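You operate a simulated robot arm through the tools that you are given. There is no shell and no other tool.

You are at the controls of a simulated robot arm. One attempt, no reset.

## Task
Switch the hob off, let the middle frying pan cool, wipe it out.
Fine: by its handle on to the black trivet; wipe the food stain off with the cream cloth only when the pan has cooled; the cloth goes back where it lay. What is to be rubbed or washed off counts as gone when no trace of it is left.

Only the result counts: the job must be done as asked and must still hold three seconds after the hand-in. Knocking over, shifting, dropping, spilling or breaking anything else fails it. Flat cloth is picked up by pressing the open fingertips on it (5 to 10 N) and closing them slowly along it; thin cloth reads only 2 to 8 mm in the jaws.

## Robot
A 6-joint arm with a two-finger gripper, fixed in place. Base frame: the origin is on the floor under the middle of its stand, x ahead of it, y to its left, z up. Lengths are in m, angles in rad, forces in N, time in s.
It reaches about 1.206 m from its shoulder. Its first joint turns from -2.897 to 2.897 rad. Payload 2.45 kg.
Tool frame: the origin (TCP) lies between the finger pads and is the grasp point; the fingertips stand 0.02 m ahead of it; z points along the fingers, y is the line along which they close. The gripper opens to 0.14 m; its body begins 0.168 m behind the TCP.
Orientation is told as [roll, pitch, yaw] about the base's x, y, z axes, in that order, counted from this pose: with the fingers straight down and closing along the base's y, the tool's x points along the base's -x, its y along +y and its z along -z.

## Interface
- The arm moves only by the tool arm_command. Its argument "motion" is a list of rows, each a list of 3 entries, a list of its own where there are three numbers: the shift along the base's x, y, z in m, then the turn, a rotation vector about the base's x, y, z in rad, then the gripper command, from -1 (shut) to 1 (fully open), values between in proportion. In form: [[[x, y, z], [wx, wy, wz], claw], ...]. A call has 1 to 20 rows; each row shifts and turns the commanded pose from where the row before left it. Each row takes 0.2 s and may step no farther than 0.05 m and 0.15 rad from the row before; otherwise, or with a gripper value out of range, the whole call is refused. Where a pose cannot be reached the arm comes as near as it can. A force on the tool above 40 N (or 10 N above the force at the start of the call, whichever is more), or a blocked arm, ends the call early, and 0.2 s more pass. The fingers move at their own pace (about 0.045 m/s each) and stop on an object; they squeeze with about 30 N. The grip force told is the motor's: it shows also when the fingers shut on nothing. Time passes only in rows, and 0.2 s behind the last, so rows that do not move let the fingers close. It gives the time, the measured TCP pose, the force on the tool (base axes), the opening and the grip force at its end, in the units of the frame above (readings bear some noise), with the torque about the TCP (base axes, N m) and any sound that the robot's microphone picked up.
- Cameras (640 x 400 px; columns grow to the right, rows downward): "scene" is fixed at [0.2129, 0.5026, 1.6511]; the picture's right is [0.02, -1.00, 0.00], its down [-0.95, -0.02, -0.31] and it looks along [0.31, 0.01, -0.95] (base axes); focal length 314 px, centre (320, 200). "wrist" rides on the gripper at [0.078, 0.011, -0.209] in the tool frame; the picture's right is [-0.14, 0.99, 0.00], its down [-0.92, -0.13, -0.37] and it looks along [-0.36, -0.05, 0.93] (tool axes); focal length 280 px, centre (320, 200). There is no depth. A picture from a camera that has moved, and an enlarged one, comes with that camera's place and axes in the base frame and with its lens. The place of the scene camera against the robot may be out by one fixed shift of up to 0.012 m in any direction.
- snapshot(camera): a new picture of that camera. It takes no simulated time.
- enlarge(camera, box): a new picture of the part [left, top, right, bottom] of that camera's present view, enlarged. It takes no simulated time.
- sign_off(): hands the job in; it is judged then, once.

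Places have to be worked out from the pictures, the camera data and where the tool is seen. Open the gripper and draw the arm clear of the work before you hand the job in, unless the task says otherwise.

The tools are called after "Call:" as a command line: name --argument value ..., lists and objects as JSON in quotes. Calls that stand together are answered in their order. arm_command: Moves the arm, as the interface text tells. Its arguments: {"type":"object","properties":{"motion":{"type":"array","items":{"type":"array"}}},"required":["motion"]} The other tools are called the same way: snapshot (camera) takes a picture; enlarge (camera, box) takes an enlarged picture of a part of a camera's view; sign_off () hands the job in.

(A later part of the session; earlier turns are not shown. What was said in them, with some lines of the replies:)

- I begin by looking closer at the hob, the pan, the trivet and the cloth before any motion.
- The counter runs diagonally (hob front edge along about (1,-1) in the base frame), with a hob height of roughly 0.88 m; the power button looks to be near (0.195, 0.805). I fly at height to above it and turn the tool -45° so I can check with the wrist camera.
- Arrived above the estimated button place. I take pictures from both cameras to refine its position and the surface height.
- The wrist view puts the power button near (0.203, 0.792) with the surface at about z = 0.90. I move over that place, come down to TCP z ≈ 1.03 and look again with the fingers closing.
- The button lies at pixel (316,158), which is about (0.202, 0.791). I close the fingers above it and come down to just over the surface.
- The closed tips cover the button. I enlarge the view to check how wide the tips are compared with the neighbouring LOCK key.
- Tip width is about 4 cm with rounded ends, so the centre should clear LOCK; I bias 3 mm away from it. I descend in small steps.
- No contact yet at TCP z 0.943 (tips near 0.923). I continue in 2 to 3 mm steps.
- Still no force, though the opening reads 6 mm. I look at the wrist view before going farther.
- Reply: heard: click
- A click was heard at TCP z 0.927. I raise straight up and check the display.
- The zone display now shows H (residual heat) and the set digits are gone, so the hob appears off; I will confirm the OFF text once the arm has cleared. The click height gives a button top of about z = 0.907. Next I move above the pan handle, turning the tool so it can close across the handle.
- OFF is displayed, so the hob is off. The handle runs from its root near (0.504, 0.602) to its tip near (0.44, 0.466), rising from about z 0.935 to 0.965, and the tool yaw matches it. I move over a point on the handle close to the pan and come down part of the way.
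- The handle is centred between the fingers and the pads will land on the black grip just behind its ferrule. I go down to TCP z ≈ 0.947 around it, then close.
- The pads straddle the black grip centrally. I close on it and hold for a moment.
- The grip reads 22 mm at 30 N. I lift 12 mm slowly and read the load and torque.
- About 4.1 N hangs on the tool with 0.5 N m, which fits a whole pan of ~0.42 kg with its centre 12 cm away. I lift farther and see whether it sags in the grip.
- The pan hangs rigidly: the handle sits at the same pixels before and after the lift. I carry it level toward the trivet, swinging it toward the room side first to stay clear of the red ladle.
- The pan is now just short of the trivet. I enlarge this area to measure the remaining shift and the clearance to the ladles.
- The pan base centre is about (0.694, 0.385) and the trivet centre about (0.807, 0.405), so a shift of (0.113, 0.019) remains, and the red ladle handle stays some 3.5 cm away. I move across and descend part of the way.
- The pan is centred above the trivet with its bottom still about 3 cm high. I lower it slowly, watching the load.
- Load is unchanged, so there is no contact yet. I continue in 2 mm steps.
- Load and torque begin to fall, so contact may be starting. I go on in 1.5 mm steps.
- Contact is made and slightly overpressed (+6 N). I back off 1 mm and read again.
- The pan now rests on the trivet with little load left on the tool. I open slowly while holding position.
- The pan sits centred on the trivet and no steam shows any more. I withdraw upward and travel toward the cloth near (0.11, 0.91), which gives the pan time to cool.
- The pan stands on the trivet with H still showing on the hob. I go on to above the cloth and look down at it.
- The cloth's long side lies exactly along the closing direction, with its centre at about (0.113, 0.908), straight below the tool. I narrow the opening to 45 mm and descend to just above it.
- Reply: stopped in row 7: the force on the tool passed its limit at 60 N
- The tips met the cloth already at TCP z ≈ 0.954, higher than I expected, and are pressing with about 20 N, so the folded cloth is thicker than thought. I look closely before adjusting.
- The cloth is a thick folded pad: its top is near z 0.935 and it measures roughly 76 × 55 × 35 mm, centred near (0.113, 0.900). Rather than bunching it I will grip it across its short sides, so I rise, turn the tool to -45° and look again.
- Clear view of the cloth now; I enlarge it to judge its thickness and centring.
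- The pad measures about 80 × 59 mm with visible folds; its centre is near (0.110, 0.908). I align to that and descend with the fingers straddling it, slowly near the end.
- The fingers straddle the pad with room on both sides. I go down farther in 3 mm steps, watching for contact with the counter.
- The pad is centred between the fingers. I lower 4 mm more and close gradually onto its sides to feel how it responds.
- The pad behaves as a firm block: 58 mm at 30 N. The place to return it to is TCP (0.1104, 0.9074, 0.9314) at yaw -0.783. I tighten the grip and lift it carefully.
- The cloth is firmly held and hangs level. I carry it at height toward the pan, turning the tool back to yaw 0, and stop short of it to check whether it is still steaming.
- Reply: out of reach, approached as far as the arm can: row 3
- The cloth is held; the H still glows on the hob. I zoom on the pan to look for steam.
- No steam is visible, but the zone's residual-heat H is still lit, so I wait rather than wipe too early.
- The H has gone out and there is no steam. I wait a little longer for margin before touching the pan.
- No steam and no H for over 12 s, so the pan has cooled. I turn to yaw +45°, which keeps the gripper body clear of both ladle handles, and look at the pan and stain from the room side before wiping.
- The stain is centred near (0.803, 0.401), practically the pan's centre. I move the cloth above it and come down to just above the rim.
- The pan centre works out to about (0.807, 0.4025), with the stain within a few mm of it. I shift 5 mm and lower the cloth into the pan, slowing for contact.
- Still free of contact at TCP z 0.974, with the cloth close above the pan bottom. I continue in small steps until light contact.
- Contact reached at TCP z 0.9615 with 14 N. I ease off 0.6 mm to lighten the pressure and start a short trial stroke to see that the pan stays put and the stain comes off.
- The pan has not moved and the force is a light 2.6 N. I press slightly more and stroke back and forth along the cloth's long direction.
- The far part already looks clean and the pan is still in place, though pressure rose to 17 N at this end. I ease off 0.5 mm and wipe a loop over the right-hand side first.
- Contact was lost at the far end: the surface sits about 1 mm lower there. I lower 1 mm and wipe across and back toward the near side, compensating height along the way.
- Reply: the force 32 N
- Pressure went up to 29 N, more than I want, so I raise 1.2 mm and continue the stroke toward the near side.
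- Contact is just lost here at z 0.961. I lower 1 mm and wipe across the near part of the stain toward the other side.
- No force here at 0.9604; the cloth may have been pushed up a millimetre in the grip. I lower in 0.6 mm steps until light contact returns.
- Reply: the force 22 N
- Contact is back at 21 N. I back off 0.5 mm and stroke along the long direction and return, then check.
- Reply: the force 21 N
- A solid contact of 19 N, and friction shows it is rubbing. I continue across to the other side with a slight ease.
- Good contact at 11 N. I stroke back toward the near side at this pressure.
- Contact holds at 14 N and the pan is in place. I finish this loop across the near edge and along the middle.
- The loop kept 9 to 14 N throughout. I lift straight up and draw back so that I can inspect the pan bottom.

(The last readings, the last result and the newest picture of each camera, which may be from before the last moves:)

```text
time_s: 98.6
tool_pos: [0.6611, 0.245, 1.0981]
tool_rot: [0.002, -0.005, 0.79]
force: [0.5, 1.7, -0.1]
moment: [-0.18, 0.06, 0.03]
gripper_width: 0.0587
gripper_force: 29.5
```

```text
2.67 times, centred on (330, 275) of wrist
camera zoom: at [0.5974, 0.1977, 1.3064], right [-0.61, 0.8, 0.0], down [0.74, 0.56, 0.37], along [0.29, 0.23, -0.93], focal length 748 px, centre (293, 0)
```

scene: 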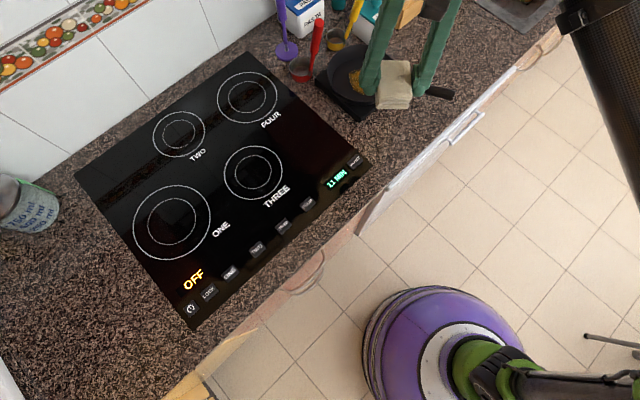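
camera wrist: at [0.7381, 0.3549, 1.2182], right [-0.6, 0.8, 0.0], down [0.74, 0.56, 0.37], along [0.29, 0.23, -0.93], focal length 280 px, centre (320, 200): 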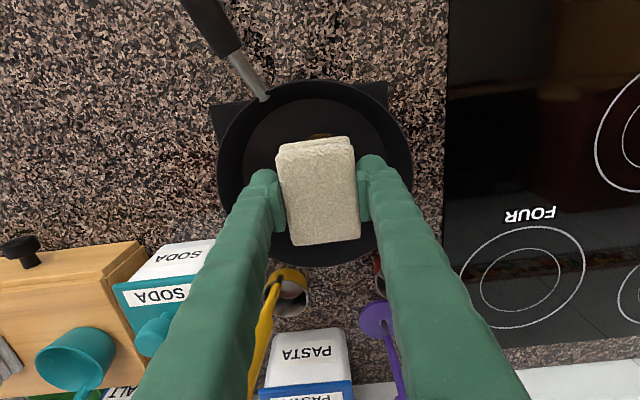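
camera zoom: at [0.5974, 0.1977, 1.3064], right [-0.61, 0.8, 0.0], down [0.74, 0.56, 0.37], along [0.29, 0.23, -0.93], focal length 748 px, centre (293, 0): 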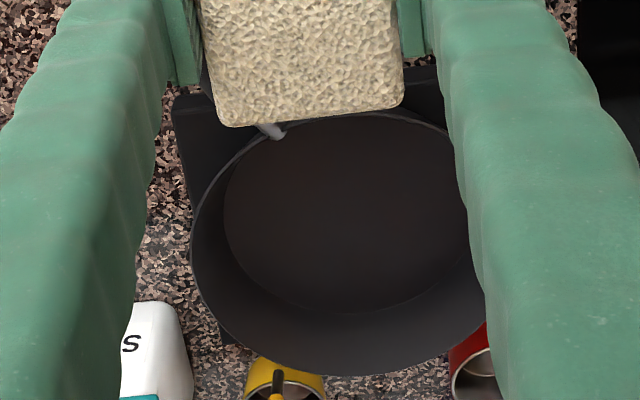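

The stain appears to be gone. I enlarge the pan bottom further to look for any faint trace, and check the whole scene.

Call:
enlarge --camera "scene" --box '[340, 50, 400, 100]'

Call:
snapshot --camera "scene"

Call:
enlarge --camera "wrist" --box '[310, 230, 400, 330]'

```text
8.00 times, centred on (370, 75) of scene
camera zoom: at [0.2129, 0.5026, 1.6511], right [0.02, -1.0, 0.0], down [-0.95, -0.02, -0.31], along [0.31, 0.01, -0.95], focal length 2513 px, centre (-80, 1200)
```

zoom: 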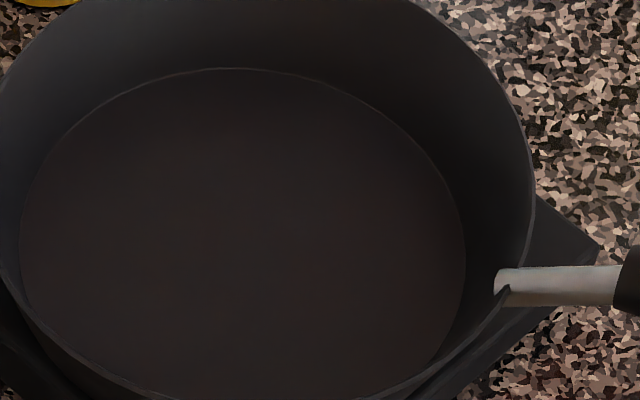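

```text
taken
```

scene: 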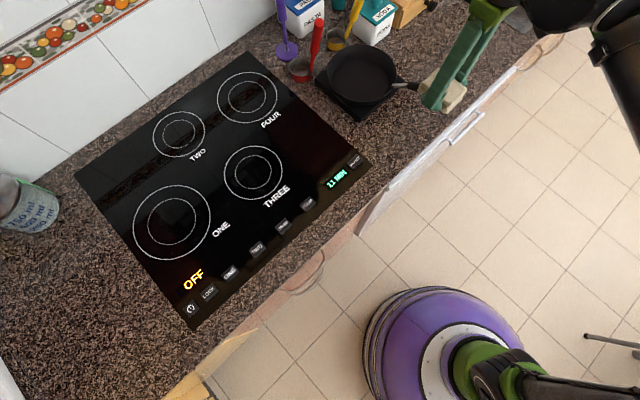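

```text
4.00 times, centred on (355, 280) of wrist
camera zoom: at [0.5974, 0.1977, 1.3064], right [-0.61, 0.8, 0.0], down [0.74, 0.56, 0.37], along [0.29, 0.23, -0.93], focal length 1122 px, centre (180, -120)
```

zoom: 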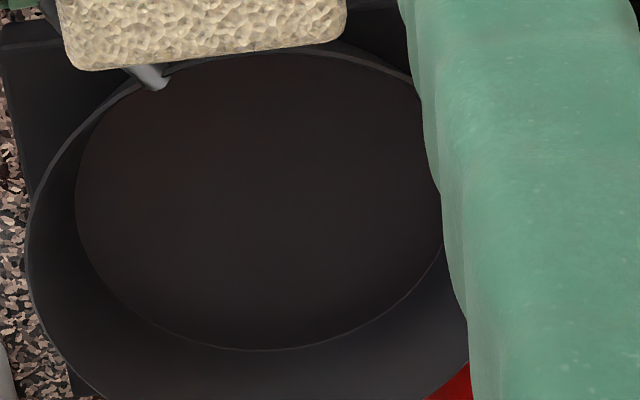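

No trace shows at 8×. I check even more closely at the stain's former outline.

Call:
enlarge --camera "scene" --box '[348, 64, 380, 84]'

Call:
enlarge --camera "scene" --box '[345, 78, 385, 103]'

```text
16.00 times, centred on (364, 74) of scene
camera zoom: at [0.2129, 0.5026, 1.6511], right [0.02, -1.0, 0.0], down [-0.95, -0.02, -0.31], along [0.31, 0.01, -0.95], focal length 5026 px, centre (-384, 2216)
```

zoom: 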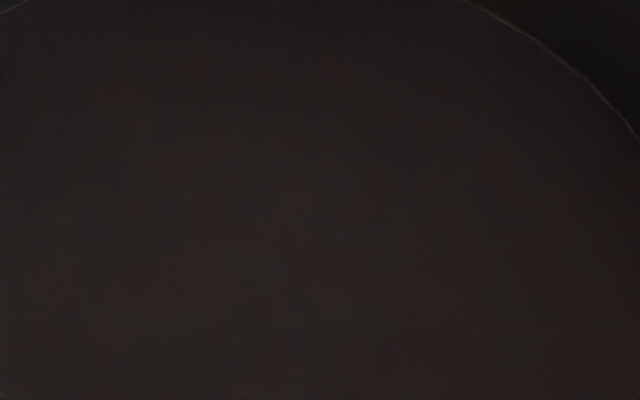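

```text
16.00 times, centred on (365, 90) of scene
camera zoom: at [0.2129, 0.5026, 1.6511], right [0.02, -1.0, 0.0], down [-0.95, -0.02, -0.31], along [0.31, 0.01, -0.95], focal length 5026 px, centre (-400, 1952)
```

zoom: 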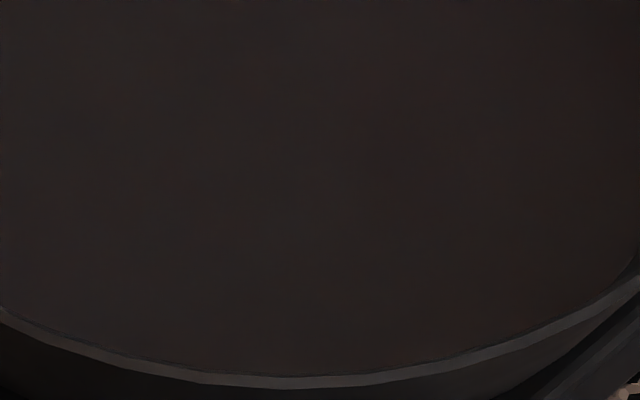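

The pan bottom is uniformly clean. I carry the cloth back at height to above its original place, turning back to yaw -0.783.

Call:
arm_command --motion '[[[-0.029, 0.0348, 0.0], [0, 0, -0.0828], -1], [[-0.029, 0.0348, 0.0], [0, 0, -0.0828], -1], [[-0.029, 0.0348, 0.0], [0, 0, -0.0828], -1], [[-0.029, 0.0348, 0.0], [0, 0, -0.0828], -1], [[-0.029, 0.0348, 0.0], [0, 0, -0.0828], -1], [[-0.029, 0.0348, 0.0], [0, 0, -0.0828], -1], [[-0.029, 0.0348, 0.0], [0, 0, -0.0828], -1], [[-0.029, 0.0348, 0.0], [0, 0, -0.0828], -1], [[-0.029, 0.0348, 0.0], [0, 0, -0.0828], -1], [[-0.029, 0.0348, 0.0], [0, 0, -0.0828], -1], [[-0.029, 0.0348, 0.0], [0, 0, -0.0828], -1], [[-0.029, 0.0348, 0.0], [0, 0, -0.0828], -1], [[-0.029, 0.0348, -0.005], [0, 0, -0.0828], -1], [[-0.029, 0.0348, -0.005], [0, 0, -0.0828], -1], [[-0.029, 0.0348, -0.005], [0, 0, -0.0828], -1], [[-0.029, 0.0348, -0.005], [0, 0, -0.0828], -1], [[-0.029, 0.0348, -0.005], [0, 0, -0.0828], -1], [[-0.029, 0.0348, -0.005], [0, 0, -0.0828], -1], [[-0.0287, 0.036, -0.005], [0, 0, -0.0828], -1], [[0, 0, 0], [0, 0, 0], -1]]'

Call:
snapshot --camera "wrist"

Call:
snapshot --camera "scene"

```text
time_s: 102.8
tool_pos: [0.1123, 0.9176, 1.0635]
tool_rot: [0.001, -0.004, -0.784]
force: [-0.1, 0.5, -0.9]
moment: [-0.01, -0.01, -0.03]
gripper_width: 0.0585
gripper_force: 30.0
```

```text
taken
camera wrist: at [0.0641, 0.9825, 1.2725], right [0.8, 0.6, 0.0], down [0.56, -0.74, 0.37], along [0.23, -0.3, -0.93], focal length 280 px, centre (320, 200)
```

wrist: 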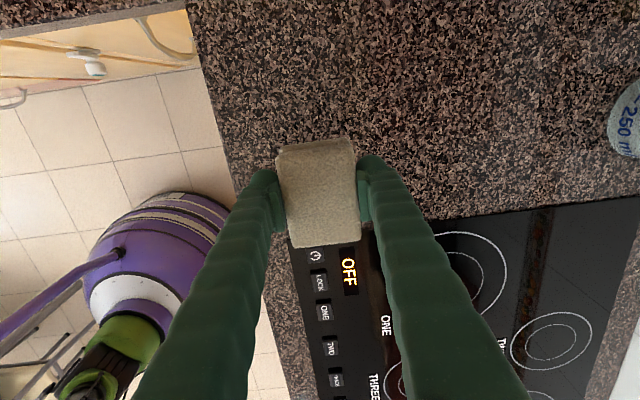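

```text
taken
```

scene: 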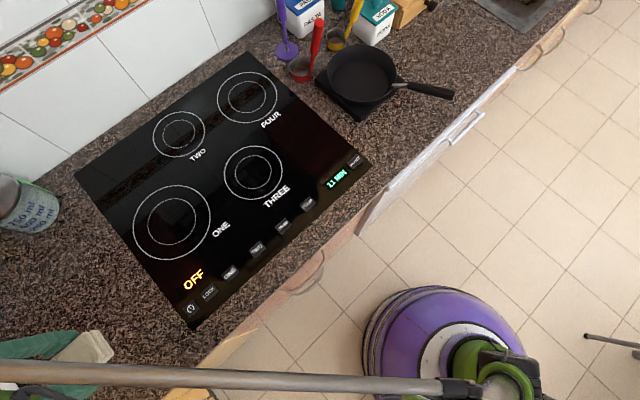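

All is in place and the cloth hangs level. I shift (-0.002, -0.010) onto the recorded pickup position and lower it, slowing before the counter.

Call:
arm_command --motion '[[[-0.001, -0.005, -0.02], [0, 0, 0], -1], [[-0.001, -0.005, -0.02], [0, 0, 0], -1], [[0, 0, -0.025], [0, 0, 0], -1], [[0, 0, -0.025], [0, 0, 0], -1], [[0, 0, -0.015], [0, 0, 0], -1], [[0, 0, -0.01], [0, 0, 0], -1], [[0, 0, -0.005], [0, 0, 0], -1], [[0, 0, 0], [0, 0, 0], -1]]'

```text
time_s: 104.6
tool_pos: [0.111, 0.907, 0.9446]
tool_rot: [0.002, -0.003, -0.783]
force: [0.0, 0.2, -0.9]
moment: [-0.01, 0.01, 0.04]
gripper_width: 0.0588
gripper_force: 29.2
```

At (0.111, 0.907, 0.945), free of contact. I lower in 2 to 3 mm steps toward the counter.

Call:
arm_command --motion '[[[0, 0, -0.003], [0, 0, 0], -1], [[0, 0, -0.003], [0, 0, 0], -1], [[0, 0, -0.003], [0, 0, 0], -1], [[0, 0, -0.002], [0, 0, 0], -1]]'

Call:
arm_command --motion '[[[0, 0, -0.001], [0, 0, 0], -1], [[0, 0, -0.001], [0, 0, 0], -1]]'

```text
time_s: 105.6
tool_pos: [0.1105, 0.9057, 0.933]
tool_rot: [0.001, -0.004, -0.783]
force: [0.0, 0.0, -0.6]
moment: [-0.02, -0.03, 0.01]
gripper_width: 0.0589
gripper_force: 29.6
```

```text
time_s: 106.2
tool_pos: [0.1111, 0.9066, 0.9328]
tool_rot: [0.001, -0.004, -0.784]
force: [0.0, 0.8, -0.5]
moment: [0.02, -0.01, 0.01]
gripper_width: 0.0586
gripper_force: 29.9
```

No contact yet at about 0.932. I continue with 0.7 mm steps.

Call:
arm_command --motion '[[[0, 0, -0.0007], [0, 0, 0], -1], [[0, 0, -0.0007], [0, 0, 0], -1]]'

Call:
arm_command --motion '[[[0, 0, -0.0005], [0, 0, 0], -1], [[0, 0, 0], [0, 0, 0], -1]]'

```text
time_s: 106.8
tool_pos: [0.1114, 0.9067, 0.9316]
tool_rot: [0.001, -0.004, -0.784]
force: [0.3, -0.8, -1.6]
moment: [0.02, 0.02, 0.01]
gripper_width: 0.0585
gripper_force: 30.0
```

```text
time_s: 107.4
tool_pos: [0.1102, 0.9067, 0.9296]
tool_rot: [0.002, -0.002, -0.783]
force: [0.7, -0.3, -0.1]
moment: [-0.02, 0.01, -0.02]
gripper_width: 0.0584
gripper_force: 30.5
```

Still only noise in the force reading. I keep lowering in half-millimetre steps.

Call:
arm_command --motion '[[[0, 0, -0.0006], [0, 0, 0], -1], [[0, 0, -0.0006], [0, 0, 0], -1]]'

```text
time_s: 108.0
tool_pos: [0.1109, 0.9074, 0.929]
tool_rot: [0.003, -0.005, -0.783]
force: [0.3, 7.9, 17.4]
moment: [0.21, -0.44, 0.17]
gripper_width: 0.0585
gripper_force: 30.2
```

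Contact with the counter at 17 N. I ease up 0.8 mm and then open slowly to leave the cloth lying.

Call:
arm_command --motion '[[[0, 0, 0.0005], [0, 0, 0], -1], [[0, 0, 0.0003], [0, 0, 0], -1], [[0, 0, 0], [0, 0, 0], -1]]'

Call:
arm_command --motion '[[[0, 0, 0], [0, 0, 0], -0.15], [[0, 0, 0], [0, 0, 0], -0.12], [[0, 0, 0], [0, 0, 0], -0.05], [[0, 0, 0], [0, 0, 0], 0.05], [[0, 0, 0], [0, 0, 0], 0.15], [[0, 0, 0], [0, 0, 0], 0.25], [[0, 0, 0], [0, 0, 0], 0.35], [[0, 0, 0], [0, 0, 0], 0.4], [[0, 0, 0], [0, 0, 0], 0.4]]'

Call:
snapshot --camera "wrist"

```text
time_s: 108.8
tool_pos: [0.1121, 0.906, 0.9299]
tool_rot: [0.001, -0.004, -0.785]
force: [0.9, -2.2, 4.4]
moment: [0.04, -0.1, -0.05]
gripper_width: 0.0586
gripper_force: 30.0
```

```text
time_s: 110.8
tool_pos: [0.1101, 0.9069, 0.9298]
tool_rot: [0.004, -0.003, -0.784]
force: [-0.2, 0.2, 0.3]
moment: [0.04, 0.03, -0.01]
gripper_width: 0.0981
gripper_force: 0.1
```

```text
taken
camera wrist: at [0.0621, 0.9722, 1.138], right [0.8, 0.6, 0.0], down [0.56, -0.74, 0.37], along [0.23, -0.3, -0.93], focal length 280 px, centre (320, 200)
```

wrist: 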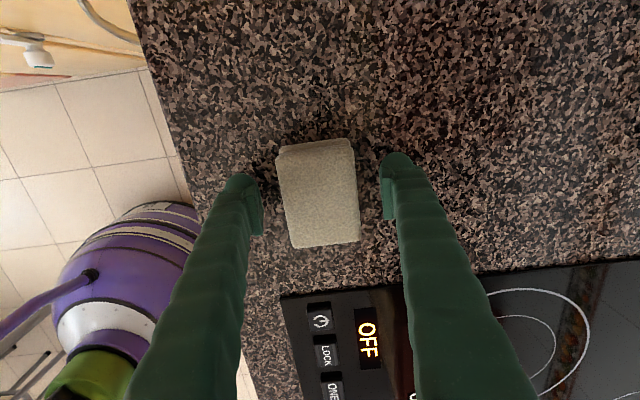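

The cloth lies on the counter and the fingers are clear of it. I rise straight up and then draw the arm back to its starting region.

Call:
arm_command --motion '[[[0, 0, 0.01], [0, 0, 0], 0.4], [[0, 0, 0.03], [0, 0, 0], 0.4], [[0, 0, 0.04], [0, 0, 0], 0.4], [[0, 0, 0.04], [0, 0, 0], 0.4], [[0, 0, 0.03], [0, 0, 0], 0.5], [[0.02, -0.04, 0], [0, 0, 0.05], 0.6], [[0.02, -0.04, 0], [0, 0, 0.05], 0.7], [[0.02, -0.04, 0.005], [0, 0, 0.05], 0.8], [[0.02, -0.04, 0.005], [0, 0, 0.05], 0.9], [[0.02, -0.04, 0.005], [0, 0, 0.05], 1], [[0.02, -0.04, 0.005], [0, 0, 0.05], 1], [[0.02, -0.04, 0.01], [0, 0, 0.05], 1], [[0.02, -0.04, 0.01], [0, 0, 0.05], 1], [[0.02, -0.04, 0.01], [0, 0, 0.05], 1], [[0.02, -0.04, 0.01], [0, 0, 0.05], 1], [[0.02, -0.04, 0.01], [0, 0, 0.05], 1], [[0.02, -0.04, 0.01], [0, 0, 0.05], 1], [[0.02, -0.04, 0.01], [0, 0, 0.05], 1], [[0.02, -0.04, 0.01], [0, 0, 0.05], 1], [[0.02, -0.03, 0.01], [0, 0, 0.05], 1]]'

Call:
snapshot --camera "scene"

Call:
enlarge --camera "scene" --box '[60, 260, 260, 400]'

Call:
enlarge --camera "scene" --box '[280, 0, 480, 130]'

```text
time_s: 115.0
tool_pos: [0.4107, 0.318, 1.1897]
tool_rot: [0.001, -0.003, -0.035]
force: [-0.2, 0.3, 1.0]
moment: [-0.02, -0.02, 0.01]
gripper_width: 0.1403
gripper_force: 0.0
```

```text
taken
```

scene: 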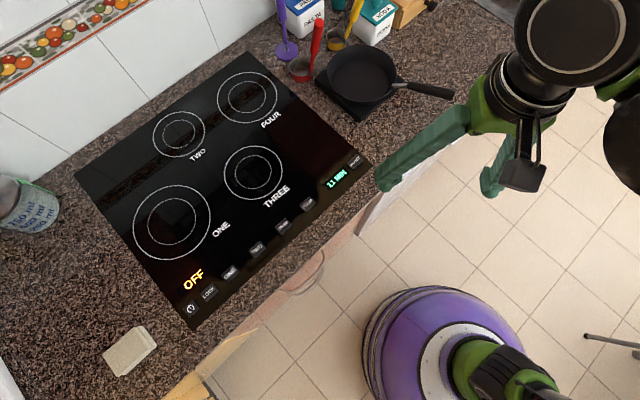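

```text
2.86 times, centred on (160, 330) of scene
camera zoom: at [0.2129, 0.5026, 1.6511], right [0.02, -1.0, 0.0], down [-0.95, -0.02, -0.31], along [0.31, 0.01, -0.95], focal length 898 px, centre (777, -171)
```

zoom: 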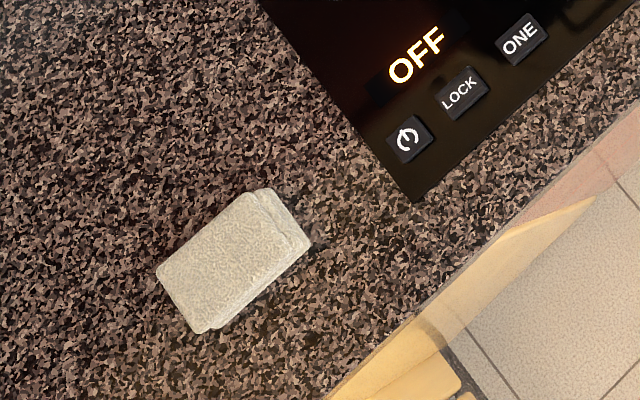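

```text
3.08 times, centred on (380, 65) of scene
camera zoom: at [0.2129, 0.5026, 1.6511], right [0.02, -1.0, 0.0], down [-0.95, -0.02, -0.31], along [0.31, 0.01, -0.95], focal length 967 px, centre (135, 615)
```

zoom: 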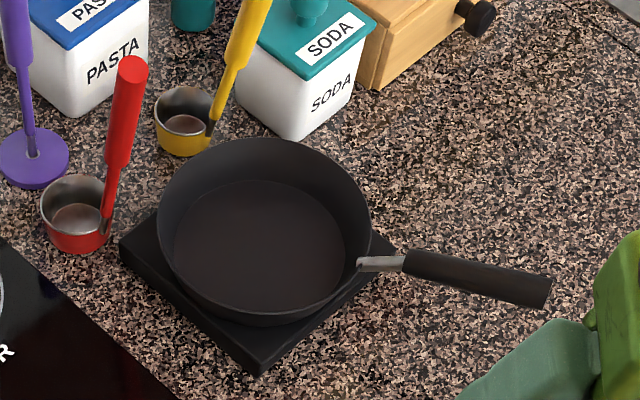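

The hob reads OFF with no H, and the clean pan rests on the black trivet. The cloth lies within a few mm of its old place, nothing else has moved, and the open gripper is clear of the work, so I hand the job in.

Call:
sign_off

```text
The job is handed in.
```

The job is done and handed in.

- **Hob:** I pressed the power button. The display reads OFF and the residual-heat H has gone out.
- **Pan:** I lifted it by its handle onto the black trivet, where it sits roughly centred.
- **Cooling:** I started wiping at about 81 s. No steam was visible after about 19 s, and the H was out by 61 s. The pan's temperature was not measured, so those two signs are the evidence that it had cooled.
- **Stain:** I wiped the pan out with the cream cloth. No trace showed in pictures of the pan bottom at up to 16× enlargement.
- **Cloth:** It is back within a few millimetres of where it lay.

The last pictures show nothing else moved. The gripper is open and the arm is drawn back near its start position. During wiping, pressure on the pan briefly reached 29 N, but the pan did not shift on the trivet.
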